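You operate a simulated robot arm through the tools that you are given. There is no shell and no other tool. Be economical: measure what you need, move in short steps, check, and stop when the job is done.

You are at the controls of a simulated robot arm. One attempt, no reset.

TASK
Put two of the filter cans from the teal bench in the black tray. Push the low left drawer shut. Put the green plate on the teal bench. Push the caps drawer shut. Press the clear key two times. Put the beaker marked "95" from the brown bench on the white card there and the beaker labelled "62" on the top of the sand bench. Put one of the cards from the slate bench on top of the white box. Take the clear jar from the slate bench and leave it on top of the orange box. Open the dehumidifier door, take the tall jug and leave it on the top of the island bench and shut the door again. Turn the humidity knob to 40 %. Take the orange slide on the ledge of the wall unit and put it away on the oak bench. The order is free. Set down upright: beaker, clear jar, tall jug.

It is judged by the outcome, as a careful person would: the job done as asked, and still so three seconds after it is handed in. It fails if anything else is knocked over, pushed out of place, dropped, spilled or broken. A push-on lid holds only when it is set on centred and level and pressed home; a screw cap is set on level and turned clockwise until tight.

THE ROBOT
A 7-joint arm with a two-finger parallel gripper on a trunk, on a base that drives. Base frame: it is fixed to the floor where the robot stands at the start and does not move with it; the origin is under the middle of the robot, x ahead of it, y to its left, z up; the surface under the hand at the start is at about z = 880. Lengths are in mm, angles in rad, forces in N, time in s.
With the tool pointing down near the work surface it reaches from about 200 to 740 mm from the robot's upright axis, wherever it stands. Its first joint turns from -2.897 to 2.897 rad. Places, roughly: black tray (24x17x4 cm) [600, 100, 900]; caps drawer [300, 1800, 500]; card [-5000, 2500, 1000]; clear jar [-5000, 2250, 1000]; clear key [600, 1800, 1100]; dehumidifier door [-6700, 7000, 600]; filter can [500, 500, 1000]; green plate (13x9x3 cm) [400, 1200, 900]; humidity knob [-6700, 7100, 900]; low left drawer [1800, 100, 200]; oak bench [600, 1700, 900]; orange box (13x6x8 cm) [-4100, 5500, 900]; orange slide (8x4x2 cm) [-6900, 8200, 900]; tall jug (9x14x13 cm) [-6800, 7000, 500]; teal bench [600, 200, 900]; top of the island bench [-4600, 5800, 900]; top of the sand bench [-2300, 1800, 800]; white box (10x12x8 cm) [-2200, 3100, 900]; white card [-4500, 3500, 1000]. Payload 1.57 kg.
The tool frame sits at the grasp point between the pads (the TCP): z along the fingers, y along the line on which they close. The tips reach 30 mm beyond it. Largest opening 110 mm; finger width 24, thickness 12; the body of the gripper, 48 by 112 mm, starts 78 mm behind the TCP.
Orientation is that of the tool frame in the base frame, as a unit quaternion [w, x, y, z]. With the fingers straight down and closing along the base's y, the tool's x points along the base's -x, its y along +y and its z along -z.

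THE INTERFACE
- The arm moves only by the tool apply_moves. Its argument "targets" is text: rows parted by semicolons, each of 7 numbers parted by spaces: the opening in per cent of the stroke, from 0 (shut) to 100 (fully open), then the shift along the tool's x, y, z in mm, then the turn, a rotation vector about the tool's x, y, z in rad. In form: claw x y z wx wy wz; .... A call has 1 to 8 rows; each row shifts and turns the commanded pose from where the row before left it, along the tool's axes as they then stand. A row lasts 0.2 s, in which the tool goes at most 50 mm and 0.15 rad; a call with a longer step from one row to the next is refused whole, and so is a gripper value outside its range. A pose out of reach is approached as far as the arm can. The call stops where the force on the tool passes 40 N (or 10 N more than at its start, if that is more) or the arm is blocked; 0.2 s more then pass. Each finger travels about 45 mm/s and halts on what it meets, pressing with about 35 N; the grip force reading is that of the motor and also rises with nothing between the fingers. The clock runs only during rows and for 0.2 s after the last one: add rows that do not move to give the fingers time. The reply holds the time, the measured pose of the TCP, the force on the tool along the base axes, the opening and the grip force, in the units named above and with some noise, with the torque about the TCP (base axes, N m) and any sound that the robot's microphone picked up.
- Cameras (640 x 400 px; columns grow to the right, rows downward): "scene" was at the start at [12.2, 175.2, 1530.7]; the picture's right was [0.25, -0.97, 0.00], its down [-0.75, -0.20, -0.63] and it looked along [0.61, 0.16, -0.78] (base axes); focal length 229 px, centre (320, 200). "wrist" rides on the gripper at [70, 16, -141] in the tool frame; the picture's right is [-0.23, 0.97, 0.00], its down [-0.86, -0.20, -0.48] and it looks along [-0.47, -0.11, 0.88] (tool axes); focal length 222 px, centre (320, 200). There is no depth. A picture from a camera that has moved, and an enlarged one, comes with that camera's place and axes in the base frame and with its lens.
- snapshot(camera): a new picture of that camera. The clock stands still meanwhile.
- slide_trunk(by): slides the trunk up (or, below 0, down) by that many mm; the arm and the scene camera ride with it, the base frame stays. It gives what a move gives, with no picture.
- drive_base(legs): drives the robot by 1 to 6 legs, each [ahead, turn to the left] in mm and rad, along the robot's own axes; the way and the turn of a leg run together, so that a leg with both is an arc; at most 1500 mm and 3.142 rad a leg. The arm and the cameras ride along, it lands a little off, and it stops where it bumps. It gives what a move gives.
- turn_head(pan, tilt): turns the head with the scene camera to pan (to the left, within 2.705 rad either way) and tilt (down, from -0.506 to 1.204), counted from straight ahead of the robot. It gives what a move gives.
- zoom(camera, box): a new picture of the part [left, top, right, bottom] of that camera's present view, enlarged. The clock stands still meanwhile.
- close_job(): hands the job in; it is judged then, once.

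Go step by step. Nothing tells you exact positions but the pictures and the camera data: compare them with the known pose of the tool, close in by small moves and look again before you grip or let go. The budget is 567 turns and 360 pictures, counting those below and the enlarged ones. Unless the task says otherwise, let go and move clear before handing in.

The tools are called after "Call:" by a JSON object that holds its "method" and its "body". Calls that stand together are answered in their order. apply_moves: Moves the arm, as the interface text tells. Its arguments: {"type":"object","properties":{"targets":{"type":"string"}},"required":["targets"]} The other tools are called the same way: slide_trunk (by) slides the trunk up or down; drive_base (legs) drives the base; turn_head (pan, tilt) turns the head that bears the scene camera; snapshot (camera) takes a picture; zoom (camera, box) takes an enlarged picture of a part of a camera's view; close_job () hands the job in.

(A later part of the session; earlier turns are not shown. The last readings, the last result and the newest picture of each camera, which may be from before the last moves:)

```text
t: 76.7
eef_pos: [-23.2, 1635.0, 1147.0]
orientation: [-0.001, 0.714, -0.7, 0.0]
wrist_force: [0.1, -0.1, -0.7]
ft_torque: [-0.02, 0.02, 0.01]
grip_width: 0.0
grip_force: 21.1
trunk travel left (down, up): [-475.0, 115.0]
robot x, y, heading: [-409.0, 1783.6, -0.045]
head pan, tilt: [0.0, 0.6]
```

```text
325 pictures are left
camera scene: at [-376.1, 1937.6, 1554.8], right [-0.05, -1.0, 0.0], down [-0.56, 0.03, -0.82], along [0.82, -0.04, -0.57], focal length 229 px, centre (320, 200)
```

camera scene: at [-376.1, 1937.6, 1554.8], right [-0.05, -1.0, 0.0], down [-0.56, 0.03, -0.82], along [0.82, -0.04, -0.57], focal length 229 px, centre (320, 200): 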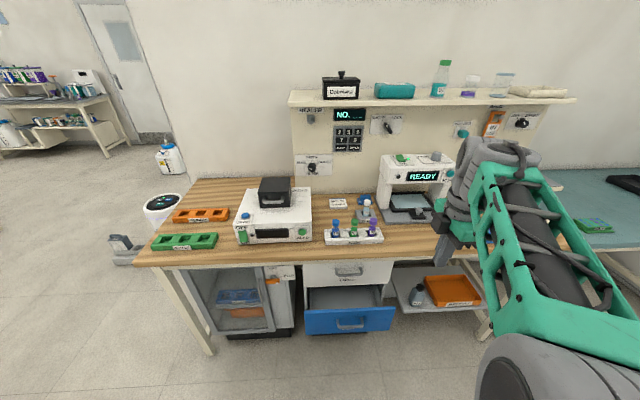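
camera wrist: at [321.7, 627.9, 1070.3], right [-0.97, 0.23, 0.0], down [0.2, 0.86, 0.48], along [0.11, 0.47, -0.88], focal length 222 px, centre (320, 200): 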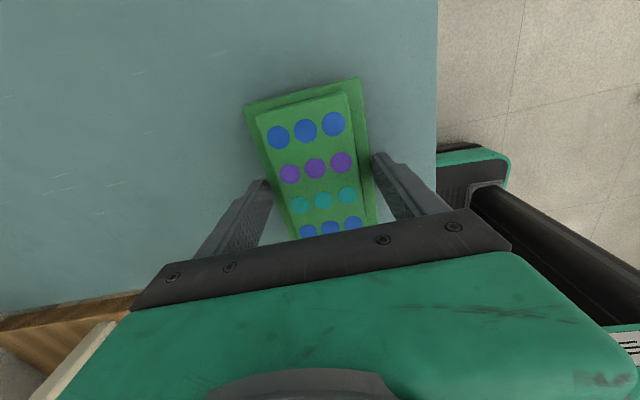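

The drawer's front face is at x≈182, z 354–568, y 1573–1978, and shut would be x≈298. I bring the hand forward and turn it horizontal (pointing +x), then lower the trunk.

Call:
{"method": "apply_moves", "body": {"targets": "0 -10 -45 0 0 0 0; 0 -10 -45 0 0 0 0; 0 -10 -30 0 0 0 0; 0 0 0 0 0.15 0 0; 0 0 0 0 0.15 0 0; 0 0 0 0 0.15 0 0; 0 0 0 0 0.15 0 0; 0 0 0 0 0.15 0 0"}}

Call:
{"method": "apply_moves", "body": {"targets": "0 0 0 0 0.15 0 0; 0 0 0 0 0.15 0 0; 0 0 0 0 0.15 0 0; 0 0 0 0 0.15 0 0; 0 0 0 0 0.15 0 0; 0 0 0 0 0.071 0 0; 0 0 0 0 0 0 0"}}

```text
t: 78.5
eef_pos: [96.6, 1667.8, 1146.7]
orientation: [-0.262, 0.664, -0.651, 0.257]
wrist_force: [0.3, -0.5, -0.8]
ft_torque: [0.0, 0.01, -0.02]
grip_width: 0.1
grip_force: 21.3
trunk travel left (down, up): [-475.0, 115.0]
robot x, y, heading: [-408.9, 1780.9, -0.049]
head pan, tilt: [0.0, 0.6]
```

```text
t: 80.1
eef_pos: [96.8, 1667.3, 1146.3]
orientation: [0.505, -0.504, 0.496, -0.495]
wrist_force: [0.2, 0.1, -1.1]
ft_torque: [0.01, 0.01, -0.01]
grip_width: 0.0
grip_force: 21.6
trunk travel left (down, up): [-475.0, 115.0]
robot x, y, heading: [-406.3, 1782.6, -0.052]
head pan, tilt: [0.0, 0.6]
```

Call:
{"method": "slide_trunk", "body": {"by": -400}}

Call:
{"method": "apply_moves", "body": {"targets": "0 0 45 0 0 0 0; 0 0 45 0 0 0 0; 0 0 45 0 0 0 0; 0 0 45 0 0 0 0; 0 0 45 0 0 0 0; 0 0 45 0 0 0 0; 0 0 16 0 0 0 0; 0 0 0 0 0 0 0"}}

Call:
{"method": "turn_head", "body": {"pan": 0.0, "tilt": 0.8}}

Call:
{"method": "snapshot", "body": {"camera": "scene"}}

Call:
{"method": "snapshot", "body": {"camera": "wrist"}}

```text
t: 83.9
eef_pos: [96.4, 1665.4, 746.7]
orientation: [-0.504, 0.505, -0.495, 0.495]
wrist_force: [1.4, 0.4, 0.4]
ft_torque: [-0.01, 0.02, 0.01]
grip_width: 0.1
grip_force: 21.4
trunk travel left (down, up): [-75.0, 515.0]
robot x, y, heading: [-413.1, 1783.8, -0.049]
head pan, tilt: [0.0, 0.6]
```

```text
t: 85.7
eef_pos: [101.3, 1662.9, 469.6]
orientation: [-0.503, 0.506, -0.497, 0.494]
wrist_force: [0.6, 0.0, -0.8]
ft_torque: [0.0, -0.02, -0.02]
grip_width: 0.0
grip_force: 21.5
out of reach, approached as far as the arm can: row 7
trunk travel left (down, up): [-75.0, 515.0]
robot x, y, heading: [-415.2, 1782.3, -0.049]
head pan, tilt: [0.0, 0.6]
```

```text
t: 86.5
eef_pos: [100.8, 1662.5, 470.3]
orientation: [-0.502, 0.506, -0.497, 0.495]
wrist_force: [0.5, -0.3, -0.4]
ft_torque: [0.0, 0.01, -0.01]
grip_width: 0.0
grip_force: 21.5
trunk travel left (down, up): [-75.0, 515.0]
robot x, y, heading: [-408.3, 1784.3, -0.043]
head pan, tilt: [0.0, 0.799]
```

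```text
324 pictures are left
camera scene: at [-383.8, 1938.0, 1138.0], right [-0.05, -1.0, 0.0], down [-0.72, 0.04, -0.7], along [0.7, -0.03, -0.72], focal length 229 px, centre (320, 200)
```

scene: 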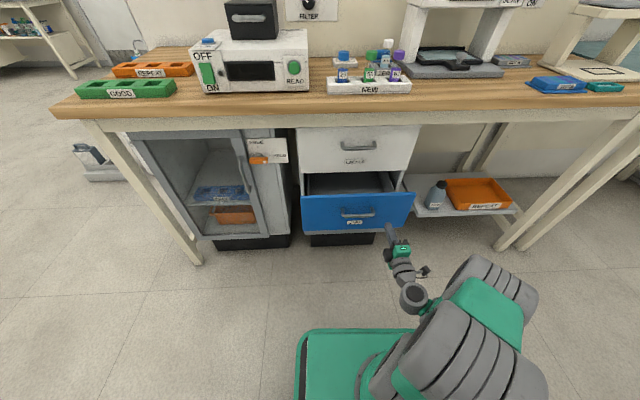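

```text
323 pictures are left
camera wrist: at [-39.0, 1590.8, 455.6], right [-0.01, 0.23, -0.97], down [-0.49, 0.85, 0.2], along [0.87, 0.48, 0.1], focal length 222 px, centre (320, 200)
```

wrist: 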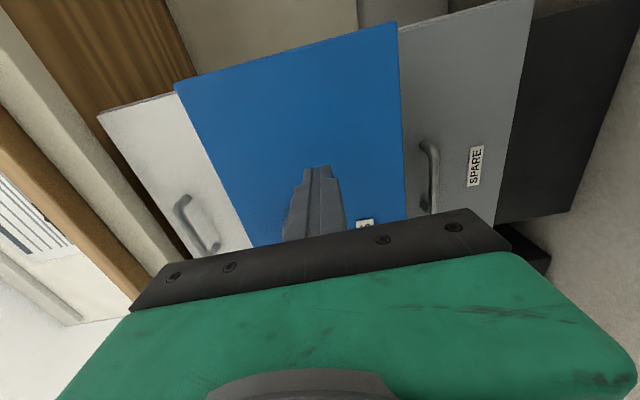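

I check the drawer labels before pushing.

Call:
{"method": "zoom", "body": {"camera": "scene", "box": [290, 120, 430, 250]}}

```text
3.08 times, centred on (360, 185) of scene
camera zoom: at [-383.8, 1938.0, 1138.0], right [-0.05, -1.0, 0.0], down [-0.72, 0.04, -0.7], along [0.7, -0.03, -0.72], focal length 704 px, centre (197, 246)
```

zoom: 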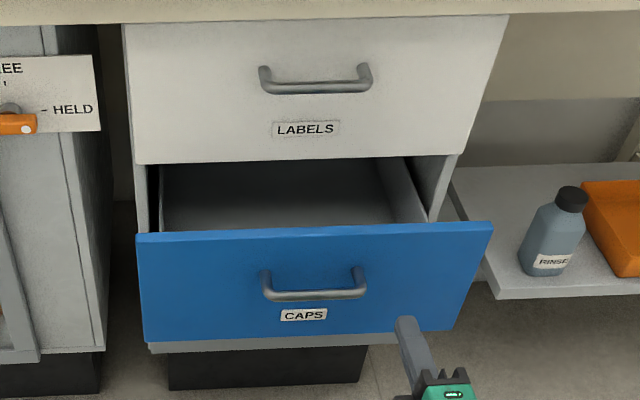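

The blue drawer is CAPS. I push its face forward with the closed fingers.

Call:
{"method": "apply_moves", "body": {"targets": "0 0 0 25 0 0 0; 0 0 0 25 0 0 0; 0 0 0 20 0 0 0; 0 0 0 20 0 0 0; 0 0 0 20 0 0 0; 0 0 0 20 0 0 0; 0 0 0 15 0 0 0; 0 0 0 10 0 0 0"}}

Call:
{"method": "snapshot", "body": {"camera": "scene"}}

```text
t: 88.2
eef_pos: [256.2, 1667.6, 469.7]
orientation: [0.506, -0.504, 0.495, -0.495]
wrist_force: [0.1, -0.3, 0.1]
ft_torque: [0.05, 0.0, 0.0]
grip_width: 0.0
grip_force: 21.4
trunk travel left (down, up): [-75.0, 515.0]
robot x, y, heading: [-406.8, 1785.7, -0.052]
head pan, tilt: [0.0, 0.799]
```

```text
321 pictures are left
camera scene: at [-383.9, 1938.0, 1138.0], right [-0.05, -1.0, 0.0], down [-0.72, 0.03, -0.7], along [0.7, -0.03, -0.72], focal length 229 px, centre (320, 200)
```

scene: 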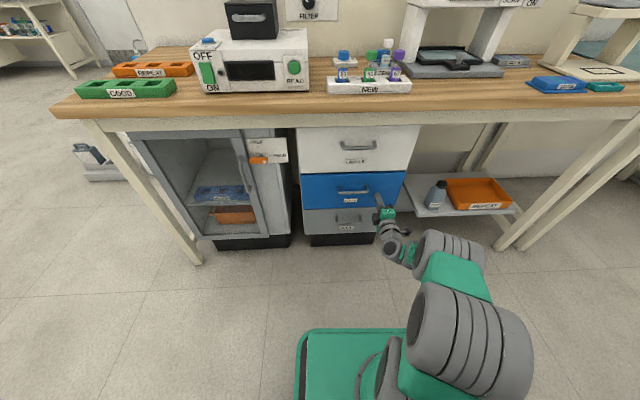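

Nearly shut; I push gently until it stops.

Call:
{"method": "apply_moves", "body": {"targets": "0 0 0 5 0 0 0; 0 0 0 5 0 0 0; 0 0 0 5 0 0 0; 0 0 0 5 0 0 0; 0 0 0 5 0 0 0; 0 0 0 5 0 0 0"}}

Call:
{"method": "zoom", "body": {"camera": "scene", "box": [290, 120, 430, 250]}}

```text
t: 89.1
eef_pos: [268.1, 1668.3, 470.7]
orientation: [0.504, -0.504, 0.497, -0.495]
wrist_force: [-30.5, 3.2, 8.2]
ft_torque: [-0.2, -0.66, -0.19]
grip_width: 0.0
grip_force: 21.2
trunk travel left (down, up): [-75.0, 515.0]
robot x, y, heading: [-409.2, 1782.8, -0.044]
head pan, tilt: [0.0, 0.799]
stopped in row 4: the force on the tool passed its limit at 53 N (the readings are from after the stop); the commanded pose is now the measured one
```

```text
3.08 times, centred on (360, 185) of scene
camera zoom: at [-385.8, 1938.2, 1138.1], right [-0.05, -1.0, 0.0], down [-0.72, 0.04, -0.7], along [0.7, -0.03, -0.72], focal length 704 px, centre (197, 246)
```

zoom: 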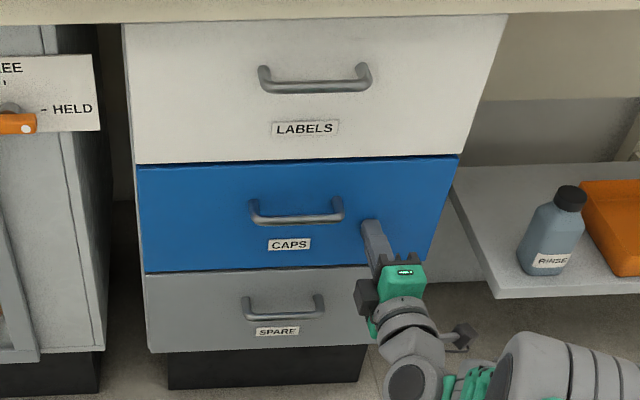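

The caps drawer is shut. I retract, raise the arm and trunk again, and drive forward for the keypad.

Call:
{"method": "apply_moves", "body": {"targets": "0 0 0 -40 0 0 0; 0 0 0 -45 0 0 0; 0 0 0 -45 0 0 0; 0 0 0 -35 0 0 0; 0 0 -45 0 0 0 0; 0 0 -45 0 0 0 0; 0 0 -45 0 0 0 0; 0 0 -45 0 0 0 0"}}

Call:
{"method": "slide_trunk", "body": {"by": 400}}

Call:
{"method": "apply_moves", "body": {"targets": "0 -20 -45 0 0 0 0; 0 -20 -45 0 0 0 0; 0 -20 -20 0 0 0 0; 0 -20 0 0 0 0 0; 0 -20 0 0 0 0 0"}}

Call:
{"method": "drive_base", "body": {"legs": [[310, 0.04]]}}

Call:
{"method": "turn_head", "body": {"pan": 0.0, "tilt": 0.4}}

Call:
{"method": "snapshot", "body": {"camera": "scene"}}

Call:
{"method": "snapshot", "body": {"camera": "wrist"}}

```text
t: 90.9
eef_pos: [105.3, 1663.7, 651.2]
orientation: [0.505, -0.503, 0.498, -0.494]
wrist_force: [-0.7, 0.0, 0.3]
ft_torque: [0.02, 0.02, -0.01]
grip_width: 0.0
grip_force: 21.5
trunk travel left (down, up): [-75.0, 515.0]
robot x, y, heading: [-409.4, 1785.2, -0.051]
head pan, tilt: [0.0, 0.799]
```

```text
t: 94.7
eef_pos: [106.5, 1662.7, 1050.9]
orientation: [0.505, -0.504, 0.497, -0.494]
wrist_force: [0.0, 1.1, -0.1]
ft_torque: [0.0, -0.01, 0.01]
grip_width: 0.1
grip_force: 21.4
trunk travel left (down, up): [-475.0, 115.0]
robot x, y, heading: [-408.9, 1783.1, -0.049]
head pan, tilt: [0.0, 0.799]
```

```text
t: 95.8
eef_pos: [91.9, 1649.2, 1132.8]
orientation: [0.44, -0.454, 0.568, -0.528]
wrist_force: [0.0, 0.2, -0.1]
ft_torque: [0.0, -0.03, 0.02]
grip_width: 0.0
grip_force: 21.4
trunk travel left (down, up): [-475.0, 115.0]
robot x, y, heading: [-408.1, 1789.6, -0.051]
head pan, tilt: [0.0, 0.799]
stopped in row 5: the arm was blocked; the commanded pose is now the measured one
```

```text
t: 97.9
eef_pos: [411.8, 1666.6, 1137.9]
orientation: [0.454, -0.468, 0.553, -0.519]
wrist_force: [-0.4, -0.1, -0.4]
ft_torque: [0.02, 0.03, -0.04]
grip_width: 0.0
grip_force: 21.3
trunk travel left (down, up): [-475.0, 115.0]
robot x, y, heading: [-96.3, 1773.6, -0.002]
head pan, tilt: [0.0, 0.799]
```

```text
t: 98.8
eef_pos: [412.0, 1665.2, 1136.6]
orientation: [0.454, -0.467, 0.555, -0.517]
wrist_force: [0.1, 0.1, -0.7]
ft_torque: [0.02, 0.03, 0.02]
grip_width: 0.0
grip_force: 21.5
trunk travel left (down, up): [-475.0, 115.0]
robot x, y, heading: [-96.6, 1777.9, -0.003]
head pan, tilt: [0.0, 0.4]
```

```text
319 pictures are left
camera scene: at [-65.1, 1931.1, 1573.0], right [0.0, -1.0, 0.0], down [-0.39, 0.0, -0.92], along [0.92, 0.0, -0.39], focal length 229 px, centre (320, 200)
```

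scene: 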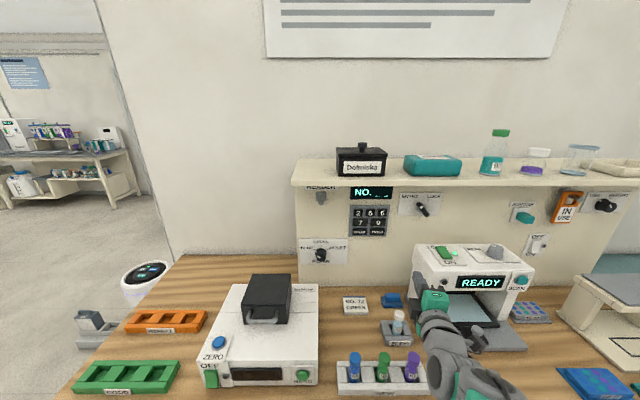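

```text
318 pictures are left
camera wrist: at [260.7, 1618.7, 1126.4], right [-0.01, 0.25, -0.97], down [-0.33, 0.91, 0.24], along [0.94, 0.33, 0.07], focal length 222 px, centre (320, 200)
```

wrist: 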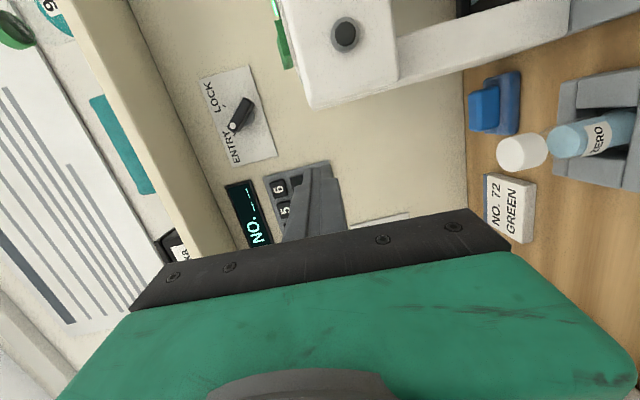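

The hand's yaw drifted a bit; I will square it up. First a closer look at the keypad.

Call:
{"method": "zoom", "body": {"camera": "scene", "box": [320, 170, 460, 270]}}

Call:
{"method": "apply_moves", "body": {"targets": "0 0 0 0 0.025 -0.075 -0.012; 0 0 0 0 0.024 -0.076 -0.011; 0 0 0 0 0 0 0"}}

```text
4.00 times, centred on (390, 220) of scene
camera zoom: at [-65.1, 1931.1, 1573.0], right [0.0, -1.0, 0.0], down [-0.39, 0.0, -0.92], along [0.92, 0.0, -0.39], focal length 915 px, centre (40, 120)
```

zoom: 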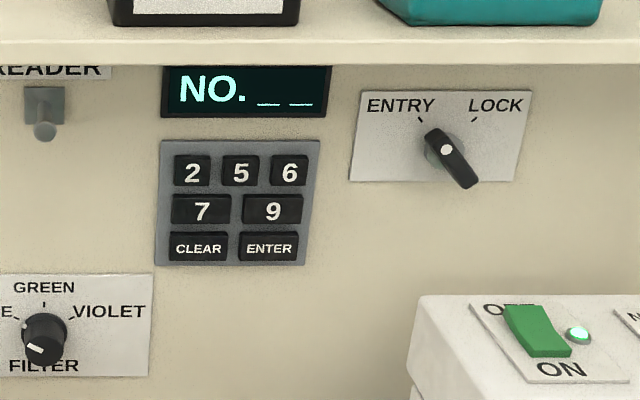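

```text
t: 99.4
eef_pos: [423.6, 1760.0, 1143.3]
orientation: [0.546, -0.546, 0.446, -0.453]
wrist_force: [-0.2, 1.4, 0.9]
ft_torque: [0.0, 0.01, -0.01]
grip_width: 0.0
grip_force: 21.6
trunk travel left (down, up): [-475.0, 115.0]
robot x, y, heading: [-96.8, 1770.4, -0.001]
head pan, tilt: [0.0, 0.4]
stopped in row 3: the arm was blocked; the commanded pose is now the measured one
```

The arm was near an awkward fold; I move ahead first, then square the orientation again.

Call:
{"method": "apply_moves", "body": {"targets": "0 0 0 30 0 0 0; 0 0 0 30 0 0 0; 0 0 0 0 0 0.06 0; 0 0 0 0 0 0.06 0; 0 0 0 0 0 0.07 0; 0 0 0 0 0 0 0"}}

```text
t: 100.8
eef_pos: [482.8, 1770.7, 1143.1]
orientation: [-0.502, 0.5, -0.496, 0.502]
wrist_force: [-0.6, -0.2, -0.3]
ft_torque: [-0.02, 0.05, 0.02]
grip_width: 0.2
grip_force: 21.5
trunk travel left (down, up): [-475.0, 115.0]
robot x, y, heading: [-97.2, 1778.3, -0.005]
head pan, tilt: [0.0, 0.4]
```

Call:
{"method": "apply_moves", "body": {"targets": "0 -10 -4 20 0 0 0; 0 -9 -4 20 0 0 0; 0 0 0 25 0 0 0; 0 0 0 20 0 0 0; 0 0 0 0 0 0 0"}}

Call:
{"method": "zoom", "body": {"camera": "scene", "box": [320, 170, 460, 270]}}

Call:
{"method": "snapshot", "body": {"camera": "wrist"}}

```text
t: 102.0
eef_pos: [567.5, 1790.1, 1153.2]
orientation: [-0.501, 0.5, -0.496, 0.503]
wrist_force: [-0.2, 0.3, -0.2]
ft_torque: [0.03, -0.03, 0.01]
grip_width: 0.0
grip_force: 21.3
trunk travel left (down, up): [-475.0, 115.0]
robot x, y, heading: [-96.8, 1775.3, -0.0]
head pan, tilt: [0.0, 0.4]
```

```text
4.00 times, centred on (390, 220) of scene
camera zoom: at [-65.0, 1931.1, 1573.0], right [0.0, -1.0, 0.0], down [-0.39, 0.0, -0.92], along [0.92, 0.0, -0.39], focal length 915 px, centre (40, 120)
```

zoom: 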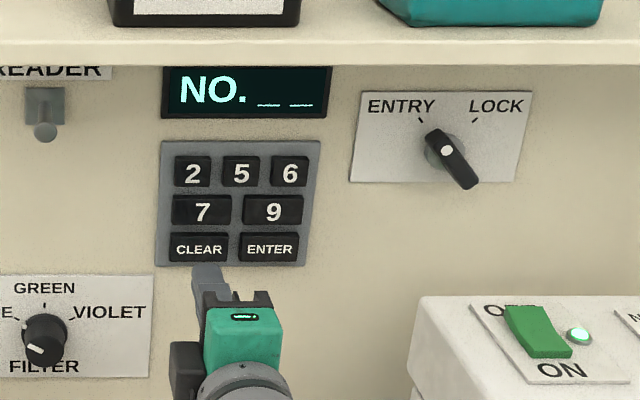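

```text
315 pictures are left
camera wrist: at [425.7, 1720.5, 1136.5], right [0.01, 0.22, -0.98], down [-0.48, 0.85, 0.19], along [0.88, 0.47, 0.11], focal length 222 px, centre (320, 200)
```

wrist: 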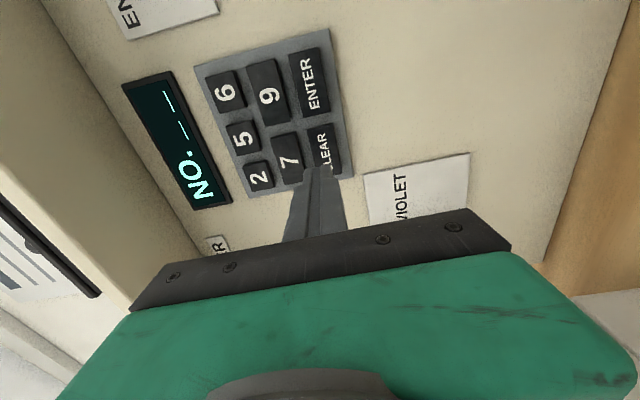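

The fingertips line up with CLEAR. I advance slowly for the first press.

Call:
{"method": "apply_moves", "body": {"targets": "0 4 0 25 0 0 0; 0 0 0 8 0 0 0; 0 0 0 3 0 0 0; 0 0 0 3 0 0 0; 0 0 0 0 0 0 0"}}

```text
t: 103.2
eef_pos: [606.7, 1785.3, 1152.7]
orientation: [-0.501, 0.5, -0.496, 0.503]
wrist_force: [-1.1, 0.8, -0.8]
ft_torque: [0.02, 0.0, 0.02]
grip_width: 0.1
grip_force: 21.2
trunk travel left (down, up): [-475.0, 115.0]
robot x, y, heading: [-96.7, 1774.8, -0.001]
head pan, tilt: [0.0, 0.4]
```

Call:
{"method": "apply_moves", "body": {"targets": "0 0 0 3 0 0 0; 0 0 0 0 0 0 0"}}

Call:
{"method": "zoom", "body": {"camera": "scene", "box": [320, 170, 460, 270]}}

Call:
{"method": "snapshot", "body": {"camera": "wrist"}}

```text
t: 103.8
eef_pos: [609.0, 1785.2, 1153.9]
orientation: [-0.501, 0.499, -0.497, 0.503]
wrist_force: [0.2, 0.5, -0.8]
ft_torque: [-0.01, -0.01, 0.02]
grip_width: 0.1
grip_force: 20.8
trunk travel left (down, up): [-475.0, 115.0]
robot x, y, heading: [-95.7, 1772.9, -0.001]
head pan, tilt: [0.0, 0.4]
```

```text
4.00 times, centred on (390, 220) of scene
camera zoom: at [-65.1, 1931.1, 1573.1], right [0.0, -1.0, 0.0], down [-0.39, 0.0, -0.92], along [0.92, 0.0, -0.39], focal length 915 px, centre (40, 120)
```

zoom: 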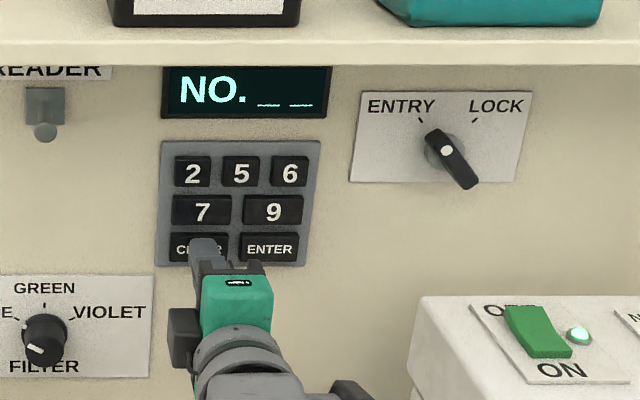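

```text
313 pictures are left
camera wrist: at [468.4, 1716.1, 1135.9], right [0.01, 0.22, -0.98], down [-0.48, 0.85, 0.19], along [0.88, 0.47, 0.11], focal length 222 px, centre (320, 200)
```

wrist: 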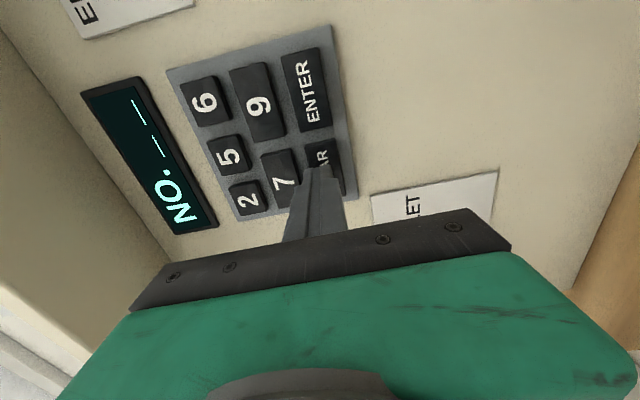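

Call:
{"method": "apply_moves", "body": {"targets": "0 0 3 0 0 0 0; 0 0 0 3 0 0 0; 0 0 0 0 0 0 0"}}

Call:
{"method": "apply_moves", "body": {"targets": "0 0 0 3 0 0 0; 0 0 0 0 0 0 0"}}

Call:
{"method": "apply_moves", "body": {"targets": "0 0 0 3 0 0 0; 0 0 0 0 0 0 0"}}

```text
t: 104.6
eef_pos: [612.2, 1785.9, 1150.9]
orientation: [-0.501, 0.499, -0.496, 0.503]
wrist_force: [1.2, -0.1, -0.6]
ft_torque: [-0.01, 0.03, 0.01]
grip_width: 0.0
grip_force: 21.5
trunk travel left (down, up): [-475.0, 115.0]
robot x, y, heading: [-95.2, 1772.7, 0.002]
head pan, tilt: [0.0, 0.4]
```

```text
t: 105.2
eef_pos: [615.4, 1785.9, 1150.4]
orientation: [-0.501, 0.5, -0.496, 0.503]
wrist_force: [-0.3, -0.4, -0.2]
ft_torque: [0.01, -0.05, -0.02]
grip_width: 0.1
grip_force: 21.2
trunk travel left (down, up): [-475.0, 115.0]
robot x, y, heading: [-95.7, 1773.1, -0.006]
head pan, tilt: [0.0, 0.4]
```

```text
t: 105.8
eef_pos: [617.2, 1785.1, 1150.4]
orientation: [-0.501, 0.5, -0.496, 0.503]
wrist_force: [-2.8, -0.4, 0.4]
ft_torque: [0.01, -0.03, -0.04]
grip_width: 0.0
grip_force: 20.6
trunk travel left (down, up): [-475.0, 115.0]
robot x, y, heading: [-95.2, 1776.8, -0.002]
head pan, tilt: [0.0, 0.4]
heard: click
```

A click: first press made. I look at the keypad, then release and press once more.

Call:
{"method": "zoom", "body": {"camera": "scene", "box": [320, 170, 460, 270]}}

Call:
{"method": "apply_moves", "body": {"targets": "0 0 0 -10 0 0 0; 0 0 0 -5 0 0 0; 0 0 0 0 0 0 0"}}

Call:
{"method": "apply_moves", "body": {"targets": "0 0 0 10 0 0 0; 0 0 0 2 0 0 0; 0 0 0 3 0 0 0; 0 0 0 0 0 0 0"}}

```text
4.00 times, centred on (390, 220) of scene
camera zoom: at [-65.7, 1930.9, 1573.1], right [0.0, -1.0, 0.0], down [-0.39, 0.0, -0.92], along [0.92, 0.0, -0.39], focal length 915 px, centre (40, 120)
```

zoom: 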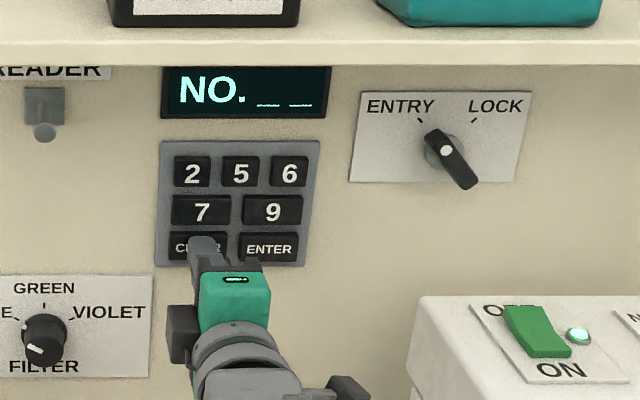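

```text
t: 106.6
eef_pos: [603.8, 1786.6, 1148.6]
orientation: [-0.501, 0.5, -0.496, 0.503]
wrist_force: [-0.4, 0.1, 0.1]
ft_torque: [0.02, -0.01, -0.01]
grip_width: 0.1
grip_force: 20.8
trunk travel left (down, up): [-475.0, 115.0]
robot x, y, heading: [-95.9, 1777.3, 0.001]
head pan, tilt: [0.0, 0.4]
```

```text
t: 107.6
eef_pos: [618.3, 1784.8, 1148.3]
orientation: [-0.502, 0.501, -0.495, 0.502]
wrist_force: [-5.2, 1.1, -0.7]
ft_torque: [0.06, -0.03, 0.05]
grip_width: 0.0
grip_force: 21.2
trunk travel left (down, up): [-475.0, 115.0]
robot x, y, heading: [-98.0, 1774.6, -0.002]
head pan, tilt: [0.0, 0.4]
heard: click
```

Second click heard. I retract, back off, and look towards the area beyond the wall for the low left drawer.

Call:
{"method": "apply_moves", "body": {"targets": "0 0 0 -40 0 0 0; 0 0 0 -45 0 0 0; 0 0 0 -45 0 0 0"}}

Call:
{"method": "drive_base", "body": {"legs": [[-500, 0], [0, 1.571], [1100, 0]]}}

Call:
{"method": "turn_head", "body": {"pan": -1.4, "tilt": 0.4}}

Call:
{"method": "snapshot", "body": {"camera": "scene"}}

Call:
{"method": "turn_head", "body": {"pan": -0.4, "tilt": 0.4}}

Call:
{"method": "snapshot", "body": {"camera": "scene"}}

Call:
{"method": "turn_head", "body": {"pan": 0.9, "tilt": 0.4}}

Call:
{"method": "snapshot", "body": {"camera": "scene"}}

```text
t: 108.4
eef_pos: [487.1, 1787.5, 1148.4]
orientation: [-0.502, 0.499, -0.496, 0.503]
wrist_force: [-0.1, -0.2, 0.3]
ft_torque: [0.03, 0.03, 0.0]
grip_width: 0.0
grip_force: 21.5
trunk travel left (down, up): [-475.0, 115.0]
robot x, y, heading: [-94.4, 1776.2, -0.006]
head pan, tilt: [0.0, 0.4]
```

```text
t: 120.4
eef_pos: [-634.8, 3465.0, 1148.6]
orientation: [0.71, -0.704, -0.011, 0.007]
wrist_force: [1.8, -0.2, 0.2]
ft_torque: [-0.01, -0.01, 0.0]
grip_width: 0.0
grip_force: 22.0
trunk travel left (down, up): [-475.0, 115.0]
robot x, y, heading: [-610.2, 2884.5, 1.589]
head pan, tilt: [0.0, 0.4]
```

```text
t: 122.0
eef_pos: [-633.8, 3464.2, 1149.2]
orientation: [0.71, -0.704, -0.011, 0.007]
wrist_force: [-0.4, -1.5, -0.5]
ft_torque: [-0.03, -0.04, 0.01]
grip_width: 0.0
grip_force: 21.2
trunk travel left (down, up): [-475.0, 115.0]
robot x, y, heading: [-608.7, 2879.0, 1.591]
head pan, tilt: [-1.4, 0.4]
```

```text
311 pictures are left
camera scene: at [-673.0, 2836.2, 1573.1], right [0.19, -0.98, 0.0], down [-0.38, -0.07, -0.92], along [0.9, 0.18, -0.39], focal length 229 px, centre (320, 200)
```

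scene: 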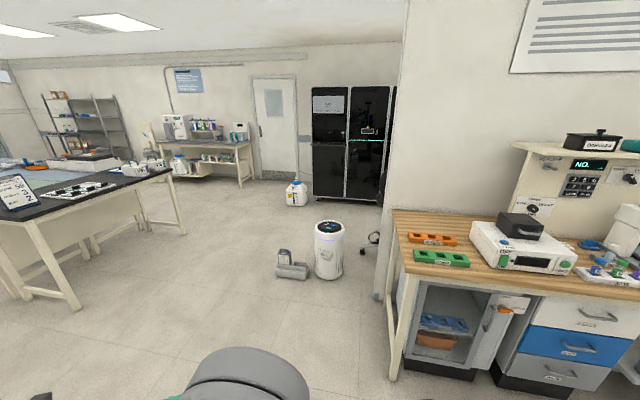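

```text
t: 123.2
eef_pos: [-635.1, 3464.6, 1149.6]
orientation: [0.71, -0.704, -0.011, 0.007]
wrist_force: [0.8, 0.5, 0.4]
ft_torque: [-0.02, 0.01, -0.04]
grip_width: 0.2
grip_force: 20.9
trunk travel left (down, up): [-475.0, 115.0]
robot x, y, heading: [-609.2, 2878.0, 1.595]
head pan, tilt: [-0.4, 0.4]
```

```text
310 pictures are left
camera scene: at [-729.6, 2904.5, 1573.1], right [0.93, -0.37, 0.0], down [-0.14, -0.36, -0.92], along [0.34, 0.86, -0.39], focal length 229 px, centre (320, 200)
```

scene: 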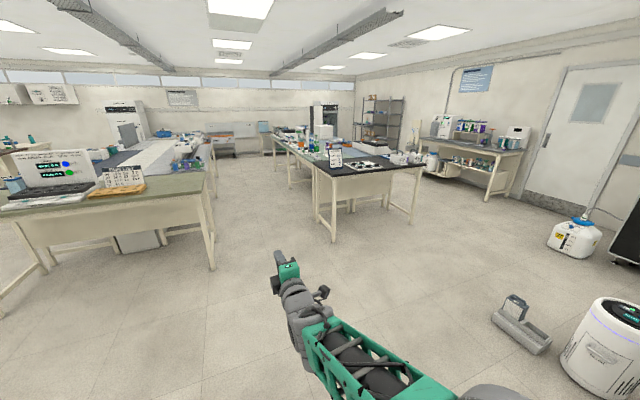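

```text
t: 124.7
eef_pos: [-635.4, 3465.2, 1149.8]
orientation: [0.711, -0.703, -0.011, 0.007]
wrist_force: [-0.4, 0.9, 1.0]
ft_torque: [0.04, 0.01, 0.02]
grip_width: 0.1
grip_force: 21.6
trunk travel left (down, up): [-475.0, 115.0]
robot x, y, heading: [-606.8, 2880.5, 1.593]
head pan, tilt: [0.901, 0.4]
```

```text
309 pictures are left
camera scene: at [-837.7, 2874.4, 1573.0], right [0.6, 0.8, 0.0], down [0.31, -0.24, -0.92], along [-0.73, 0.56, -0.39], focal length 229 px, centre (320, 200)
```

scene: 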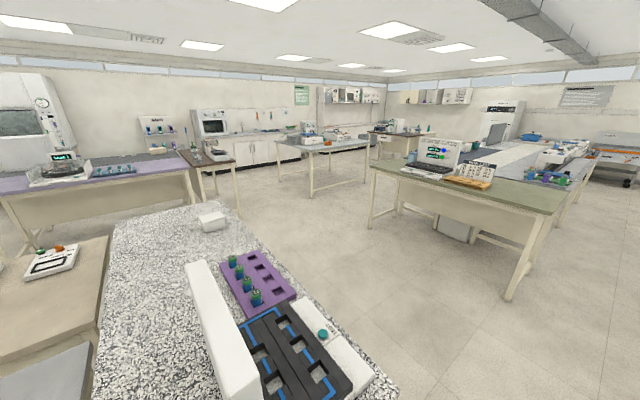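

The robot can go round the wall end: a white cylinder stands at about (1065, 3110), so I go wide via (500, 4150) to (1700, 4150) and look south.

Call:
{"method": "drive_base", "body": {"legs": [[0, -0.74], [1500, 0], [190, 0], [0, -0.854], [1200, 0], [0, -1.571]]}}

Call:
{"method": "turn_head", "body": {"pan": 0.0, "tilt": 0.4}}

Call:
{"method": "snapshot", "body": {"camera": "scene"}}

```text
t: 146.8
eef_pos: [1580.7, 3572.8, 1149.6]
orientation: [0.021, -0.017, -0.704, 0.71]
wrist_force: [0.6, 0.3, 0.0]
ft_torque: [-0.02, -0.01, 0.01]
grip_width: 0.0
grip_force: 21.2
trunk travel left (down, up): [-475.0, 115.0]
robot x, y, heading: [1600.9, 4155.7, -1.63]
head pan, tilt: [0.901, 0.4]
```

```text
t: 148.0
eef_pos: [1580.8, 3571.9, 1149.5]
orientation: [0.021, -0.017, -0.704, 0.709]
wrist_force: [0.5, -0.1, 0.2]
ft_torque: [0.02, 0.01, -0.01]
grip_width: 0.0
grip_force: 21.4
trunk travel left (down, up): [-475.0, 115.0]
robot x, y, heading: [1602.8, 4154.5, -1.63]
head pan, tilt: [0.0, 0.4]
```

```text
308 pictures are left
camera scene: at [1754.3, 4116.3, 1573.1], right [-1.0, 0.06, 0.0], down [0.02, 0.39, -0.92], along [-0.05, -0.92, -0.39], focal length 229 px, centre (320, 200)
```

scene: 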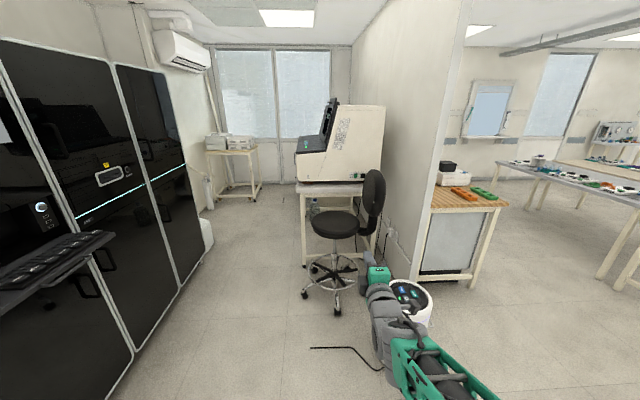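

An alcove with black racks on the left and a plotter on the right. I drive down the aisle at x≈2350 and look for the drawers.

Call:
{"method": "drive_base", "body": {"legs": [[0, 0.633], [1375, 0], [0, -0.574], [700, 0]]}}

Call:
{"method": "turn_head", "body": {"pan": -0.4, "tilt": 0.5}}

Call:
{"method": "snapshot", "body": {"camera": "scene"}}

```text
t: 161.4
eef_pos: [2373.8, 1757.1, 1150.0]
orientation: [-0.007, 0.011, -0.704, 0.71]
wrist_force: [-0.8, -0.1, 0.3]
ft_torque: [0.03, -0.04, -0.01]
grip_width: 0.0
grip_force: 21.4
trunk travel left (down, up): [-475.0, 115.0]
robot x, y, heading: [2346.4, 2342.1, -1.552]
head pan, tilt: [0.0, 0.4]
```

```text
t: 162.3
eef_pos: [2372.9, 1757.5, 1149.0]
orientation: [-0.007, 0.01, -0.704, 0.71]
wrist_force: [-1.1, 0.4, 0.4]
ft_torque: [0.0, 0.0, 0.0]
grip_width: 0.0
grip_force: 22.1
trunk travel left (down, up): [-475.0, 115.0]
robot x, y, heading: [2351.9, 2342.0, -1.555]
head pan, tilt: [-0.4, 0.499]
```

```text
307 pictures are left
camera scene: at [2467.1, 2321.8, 1563.9], right [-0.93, 0.37, 0.0], down [0.18, 0.44, -0.88], along [-0.32, -0.82, -0.48], focal length 229 px, centre (320, 200)
```

scene: 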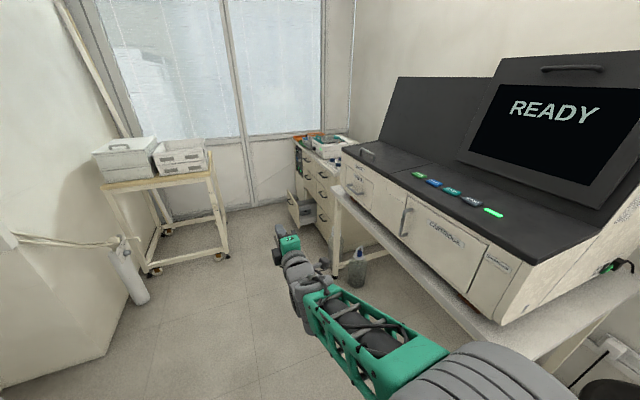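

Call:
{"method": "zoom", "body": {"camera": "scene", "box": [260, 120, 400, 290]}}

```text
2.35 times, centred on (330, 205) of scene
camera zoom: at [2467.1, 2321.8, 1563.9], right [-0.93, 0.37, 0.0], down [0.18, 0.44, -0.88], along [-0.32, -0.82, -0.48], focal length 538 px, centre (296, 188)
```

zoom: 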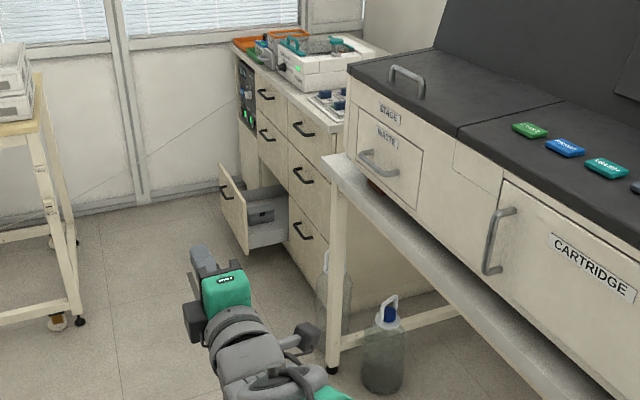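

The low left drawer stands open at about x 1935, y -90..265, z 80–345, facing +x. I tilt the hand 45° down and draw it in before manoeuvring there.

Call:
{"method": "apply_moves", "body": {"targets": "0 0 0 0 -0.13 0 0; 0 0 0 0 -0.13 0 0; 0 0 0 0 -0.13 0 0; 0 0 0 0 -0.13 0 0; 0 0 0 0 -0.13 0 0; 0 0 0 0 -0.135 0 0; 0 0 32 -32 0 0 0; 0 0 32 -32 0 0 0"}}

Call:
{"method": "apply_moves", "body": {"targets": "0 0 32 -32 0 0 0; 0 0 32 -32 0 0 0; 0 0 0 0 0 0 0"}}

```text
t: 164.1
eef_pos: [2370.6, 1847.6, 1148.6]
orientation: [0.003, -0.013, 0.922, -0.386]
wrist_force: [-0.3, 0.8, 0.9]
ft_torque: [-0.01, -0.01, -0.03]
grip_width: 0.0
grip_force: 21.7
trunk travel left (down, up): [-475.0, 115.0]
robot x, y, heading: [2349.9, 2341.4, -1.553]
head pan, tilt: [-0.4, 0.499]
```

```text
t: 164.8
eef_pos: [2366.3, 1932.3, 1065.1]
orientation: [-0.014, -0.015, 0.961, -0.276]
wrist_force: [0.5, -0.4, -0.2]
ft_torque: [0.04, -0.02, 0.01]
grip_width: 0.0
grip_force: 21.1
trunk travel left (down, up): [-475.0, 115.0]
robot x, y, heading: [2349.9, 2340.4, -1.545]
head pan, tilt: [-0.4, 0.499]
stopped in row 3: the arm was blocked; the commanded pose is now the measured one
```

Call:
{"method": "drive_base", "body": {"legs": [[0, -0.035], [1500, 0]]}}

Call:
{"method": "turn_head", "body": {"pan": -0.5, "tilt": 0.9}}

Call:
{"method": "snapshot", "body": {"camera": "scene"}}

Call:
{"method": "turn_head", "body": {"pan": 0.5, "tilt": 0.9}}

Call:
{"method": "snapshot", "body": {"camera": "scene"}}

```text
t: 172.7
eef_pos: [2321.9, 417.6, 1066.1]
orientation: [-0.019, 0.007, 0.961, -0.277]
wrist_force: [-1.0, -1.0, -0.1]
ft_torque: [0.0, 0.01, -0.02]
grip_width: 0.0
grip_force: 20.8
trunk travel left (down, up): [-475.0, 115.0]
robot x, y, heading: [2323.9, 824.5, -1.593]
head pan, tilt: [-0.4, 0.499]
```

```text
t: 173.5
eef_pos: [2320.6, 417.4, 1065.6]
orientation: [-0.019, 0.006, 0.961, -0.275]
wrist_force: [0.0, -0.7, -0.3]
ft_torque: [-0.02, 0.0, -0.01]
grip_width: 0.0
grip_force: 21.6
trunk travel left (down, up): [-475.0, 115.0]
robot x, y, heading: [2320.4, 826.6, -1.59]
head pan, tilt: [-0.499, 0.901]
```

```text
305 pictures are left
camera scene: at [2439.0, 818.9, 1530.1], right [-0.87, 0.5, 0.0], down [0.39, 0.68, -0.62], along [-0.31, -0.54, -0.78], focal length 229 px, centre (320, 200)
```

scene: 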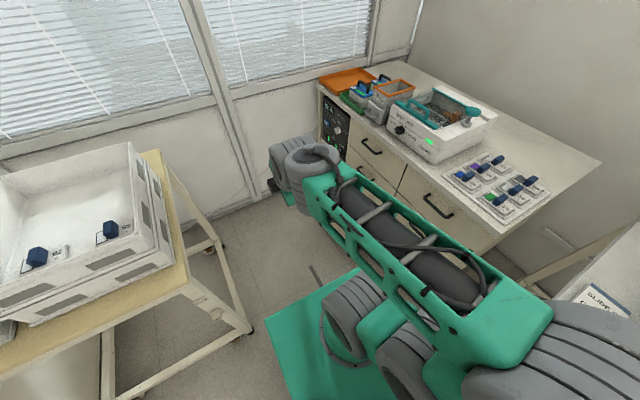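

```text
t: 174.8
eef_pos: [2320.5, 417.2, 1065.9]
orientation: [-0.018, 0.007, 0.961, -0.276]
wrist_force: [-0.6, 0.3, 0.1]
ft_torque: [-0.01, 0.0, -0.01]
grip_width: 0.3
grip_force: 21.8
trunk travel left (down, up): [-475.0, 115.0]
robot x, y, heading: [2321.4, 826.8, -1.59]
head pan, tilt: [0.499, 0.901]
```

```text
304 pictures are left
camera scene: at [2511.2, 817.4, 1530.1], right [-0.89, -0.46, 0.0], down [-0.36, 0.7, -0.62], along [0.28, -0.55, -0.78], focal length 229 px, centre (320, 200)
```

scene: 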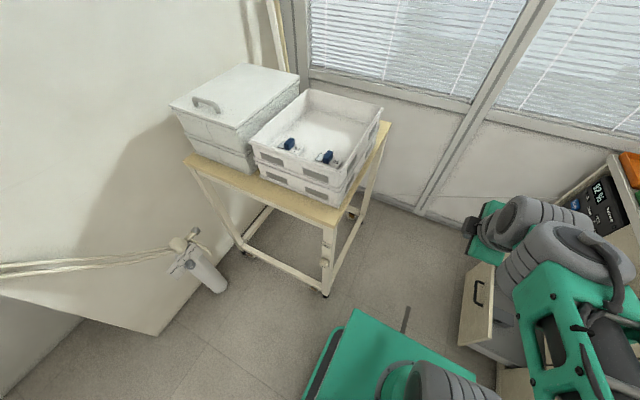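

I position the robot diagonally at about (2250, 650) facing the drawer, then lower the trunk.

Call:
{"method": "drive_base", "body": {"legs": [[0, -0.363], [190, 0], [0, -0.387]]}}

Call:
{"method": "slide_trunk", "body": {"by": -470}}

Call:
{"method": "turn_head", "body": {"pan": 0.3, "tilt": 0.8}}

Call:
{"method": "snapshot", "body": {"camera": "scene"}}

Call:
{"method": "snapshot", "body": {"camera": "wrist"}}

```text
t: 178.6
eef_pos: [1972.2, 354.7, 1065.6]
orientation: [-0.119, 0.359, 0.891, -0.251]
wrist_force: [-0.5, 0.6, 0.4]
ft_torque: [-0.03, -0.02, 0.02]
grip_width: 0.3
grip_force: 21.3
trunk travel left (down, up): [-475.0, 115.0]
robot x, y, heading: [2248.8, 652.6, -2.346]
head pan, tilt: [0.499, 0.901]
```

```text
refused: -470 is not a number from -400 to 400
```

```text
t: 179.3
eef_pos: [1971.8, 355.0, 1064.6]
orientation: [-0.118, 0.359, 0.892, -0.249]
wrist_force: [-0.1, -0.1, -0.1]
ft_torque: [0.04, -0.02, -0.03]
grip_width: 0.0
grip_force: 21.2
trunk travel left (down, up): [-475.0, 115.0]
robot x, y, heading: [2252.2, 652.1, -2.348]
head pan, tilt: [0.3, 0.799]
```

```text
303 pictures are left
camera scene: at [2366.5, 516.8, 1537.9], right [-0.89, 0.46, 0.0], down [0.33, 0.64, -0.7], along [-0.32, -0.62, -0.72], focal length 229 px, centre (320, 200)
```

scene: 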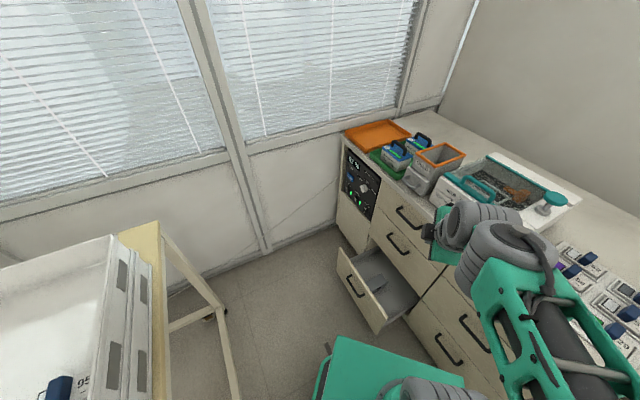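

```text
302 pictures are left
camera wrist: at [1987.0, 464.0, 1178.7], right [0.73, 0.44, -0.52], down [0.68, -0.55, 0.48], along [-0.07, -0.71, -0.7], focal length 222 px, centre (320, 200)
```

wrist: 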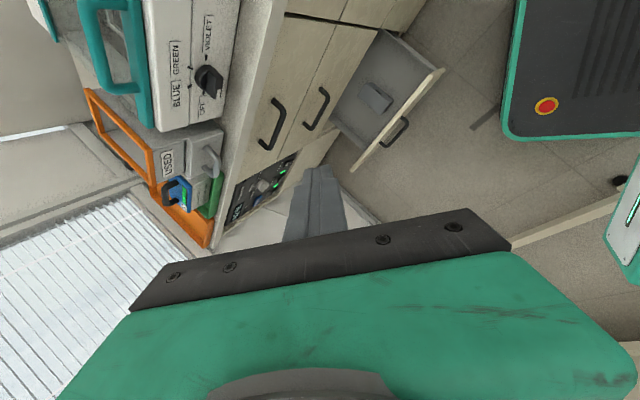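

Drawer front: x≈1930, y -100..360, z 120–345. I lower the trunk and bring the fingertips to the clear side of its handle (y≈270).

Call:
{"method": "slide_trunk", "body": {"by": -400}}

Call:
{"method": "slide_trunk", "body": {"by": -70}}

Call:
{"method": "apply_moves", "body": {"targets": "0 -35 -13 7 0 0 0; 0 -35 -13 7 0 0 0; 0 -1.5 25 40 0 0 0; 0 -1.5 25 40 0 0 0; 0 -1.5 25 40 0 0 0; 0 -1.5 25 40 0 0 0; 0 0 0 0 0 0 0"}}

Call:
{"method": "snapshot", "body": {"camera": "scene"}}

Call:
{"method": "snapshot", "body": {"camera": "wrist"}}

```text
t: 180.9
eef_pos: [2037.9, 436.9, 813.9]
orientation: [-0.071, 0.363, 0.925, -0.085]
wrist_force: [0.3, 0.4, 0.1]
ft_torque: [0.03, -0.06, 0.02]
grip_width: 0.2
grip_force: 20.5
trunk travel left (down, up): [-368.0, 222.0]
robot x, y, heading: [2253.9, 655.0, -2.347]
head pan, tilt: [0.3, 0.799]
stopped: the arm was blocked; the commanded pose is now the measured one
```

```text
t: 182.0
eef_pos: [2037.3, 437.9, 738.9]
orientation: [-0.069, 0.365, 0.925, -0.08]
wrist_force: [-0.4, 0.1, -0.3]
ft_torque: [0.03, -0.02, -0.01]
grip_width: 0.1
grip_force: 21.4
trunk travel left (down, up): [-298.0, 292.0]
robot x, y, heading: [2254.4, 651.8, -2.342]
head pan, tilt: [0.3, 0.799]
```

```text
t: 183.6
eef_pos: [2106.7, 414.1, 553.8]
orientation: [-0.072, 0.364, 0.924, -0.092]
wrist_force: [0.1, -0.6, 0.7]
ft_torque: [-0.01, 0.03, 0.01]
grip_width: 0.0
grip_force: 21.2
trunk travel left (down, up): [-298.0, 292.0]
robot x, y, heading: [2251.4, 652.9, -2.346]
head pan, tilt: [0.3, 0.799]
```

```text
301 pictures are left
camera scene: at [2366.4, 516.6, 1360.6], right [-0.89, 0.46, 0.0], down [0.33, 0.64, -0.7], along [-0.32, -0.62, -0.72], focal length 229 px, centre (320, 200)
```

scene: 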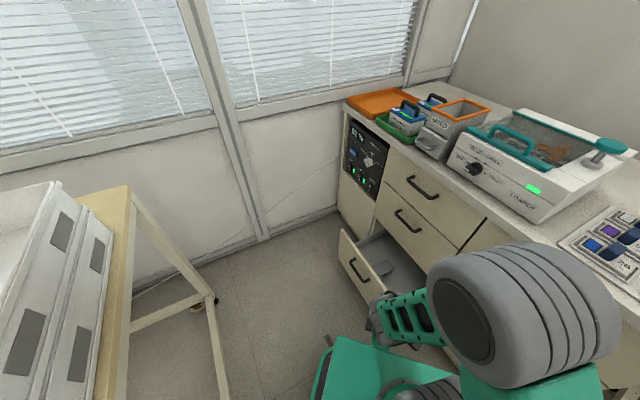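

```text
300 pictures are left
camera wrist: at [2094.9, 491.2, 692.9], right [0.81, 0.54, -0.23], down [0.58, -0.67, 0.45], along [0.09, -0.5, -0.86], focal length 222 px, centre (320, 200)
```

wrist: 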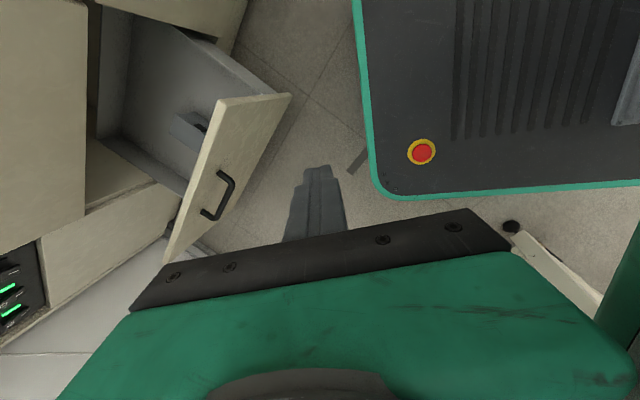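

The arm folded too tightly while the trunk moved. I extend it outward first and tilt the fingers toward -x, then lower the rest.

Call:
{"method": "apply_moves", "body": {"targets": "0 -4 -38 9 0 0 0; 0 -4 -38 9 0 0 0; 0 -4 -38 9 0 0 0; 0 -4 -38 9 0 0 0; 0 0 0 0 0.086 0.09 -0.015; 0 0 0 0 0.086 0.09 -0.015; 0 0 0 0 0.086 0.09 -0.015; 0 0 0 0 0.086 0.09 -0.015"}}

Call:
{"method": "slide_trunk", "body": {"by": -200}}

Call:
{"method": "snapshot", "body": {"camera": "scene"}}

Call:
{"method": "snapshot", "body": {"camera": "wrist"}}

```text
t: 185.4
eef_pos: [2007.8, 290.7, 555.1]
orientation: [-0.3, 0.329, 0.877, -0.18]
wrist_force: [-0.6, -0.4, -0.5]
ft_torque: [-0.02, 0.0, 0.02]
grip_width: 0.0
grip_force: 21.2
trunk travel left (down, up): [-298.0, 292.0]
robot x, y, heading: [2254.6, 651.9, -2.344]
head pan, tilt: [0.3, 0.799]
```

```text
t: 187.6
eef_pos: [2008.8, 290.8, 355.0]
orientation: [-0.299, 0.329, 0.878, -0.178]
wrist_force: [0.8, 0.0, 0.1]
ft_torque: [0.0, -0.01, 0.02]
grip_width: 0.0
grip_force: 21.9
trunk travel left (down, up): [-98.0, 492.0]
robot x, y, heading: [2248.6, 653.1, -2.349]
head pan, tilt: [0.3, 0.799]
```

```text
299 pictures are left
camera scene: at [2366.4, 516.7, 1160.7], right [-0.89, 0.46, 0.0], down [0.33, 0.64, -0.7], along [-0.32, -0.62, -0.72], focal length 229 px, centre (320, 200)
```

scene: 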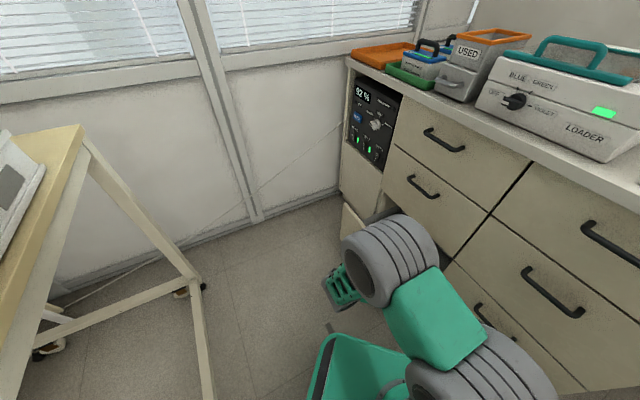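

```text
298 pictures are left
camera wrist: at [2064.4, 366.7, 482.7], right [0.6, 0.55, -0.59], down [0.73, -0.67, 0.12], along [-0.33, -0.5, -0.8], focal length 222 px, centre (320, 200)
```

wrist: 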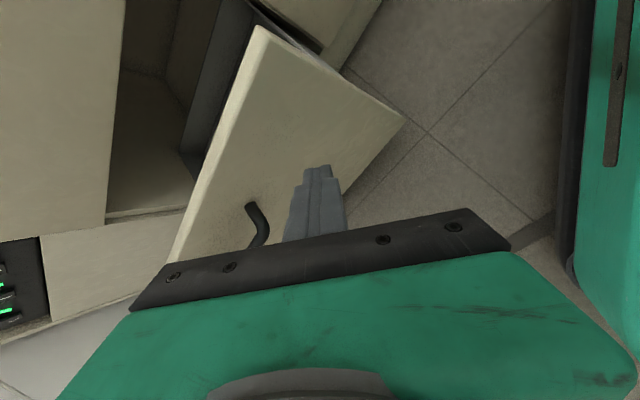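

The tip points at the drawer face beside the handle. I lower 80 more and push in -x.

Call:
{"method": "slide_trunk", "body": {"by": -85}}

Call:
{"method": "apply_moves", "body": {"targets": "0 15 -11.7 16 0 0 0; 0 15 -11.7 16 0 0 0; 0 15 -11.7 16 0 0 0; 0 12 -9.4 12.9 0 0 0; 0 12 -9.4 12.9 0 0 0; 0 0 0 0 0 0 0"}}

Call:
{"method": "snapshot", "body": {"camera": "wrist"}}

Call:
{"method": "snapshot", "body": {"camera": "scene"}}

```text
t: 188.8
eef_pos: [2009.0, 289.6, 269.8]
orientation: [-0.3, 0.329, 0.878, -0.178]
wrist_force: [0.2, 0.2, -0.8]
ft_torque: [-0.03, -0.01, 0.0]
grip_width: 0.0
grip_force: 21.3
trunk travel left (down, up): [-13.0, 577.0]
robot x, y, heading: [2254.0, 652.2, -2.347]
head pan, tilt: [0.3, 0.799]
```

```text
t: 190.2
eef_pos: [1893.8, 289.0, 270.7]
orientation: [-0.3, 0.329, 0.877, -0.178]
wrist_force: [0.1, 0.3, 0.2]
ft_torque: [-0.01, 0.01, 0.0]
grip_width: 0.1
grip_force: 21.1
trunk travel left (down, up): [-13.0, 577.0]
robot x, y, heading: [2253.9, 654.5, -2.348]
head pan, tilt: [0.3, 0.799]
```

```text
297 pictures are left
camera wrist: at [1950.0, 365.2, 397.2], right [0.6, 0.55, -0.59], down [0.73, -0.67, 0.12], along [-0.33, -0.5, -0.8], focal length 222 px, centre (320, 200)
```

wrist: 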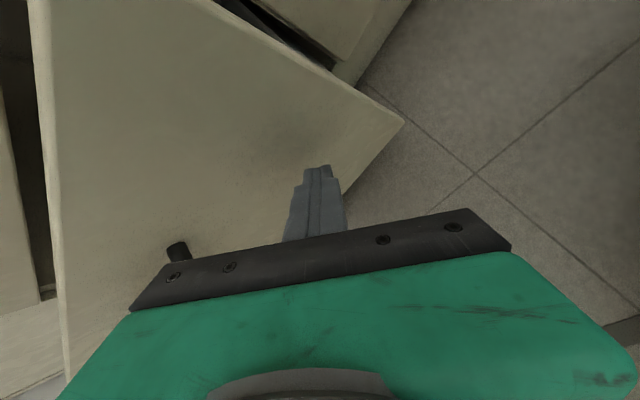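

```text
296 pictures are left
camera scene: at [2366.4, 516.7, 1075.6], right [-0.89, 0.46, 0.0], down [0.33, 0.64, -0.7], along [-0.32, -0.62, -0.72], focal length 229 px, centre (320, 200)
```

scene: 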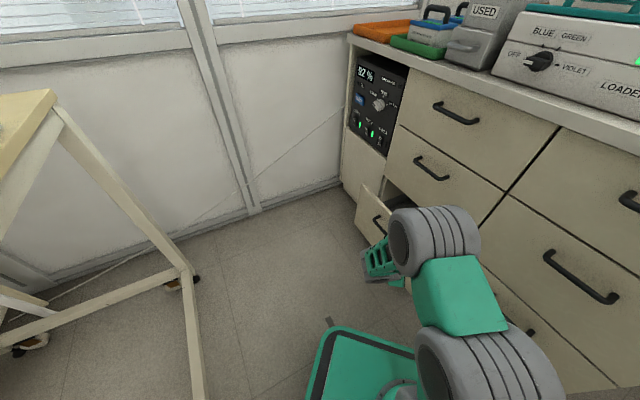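

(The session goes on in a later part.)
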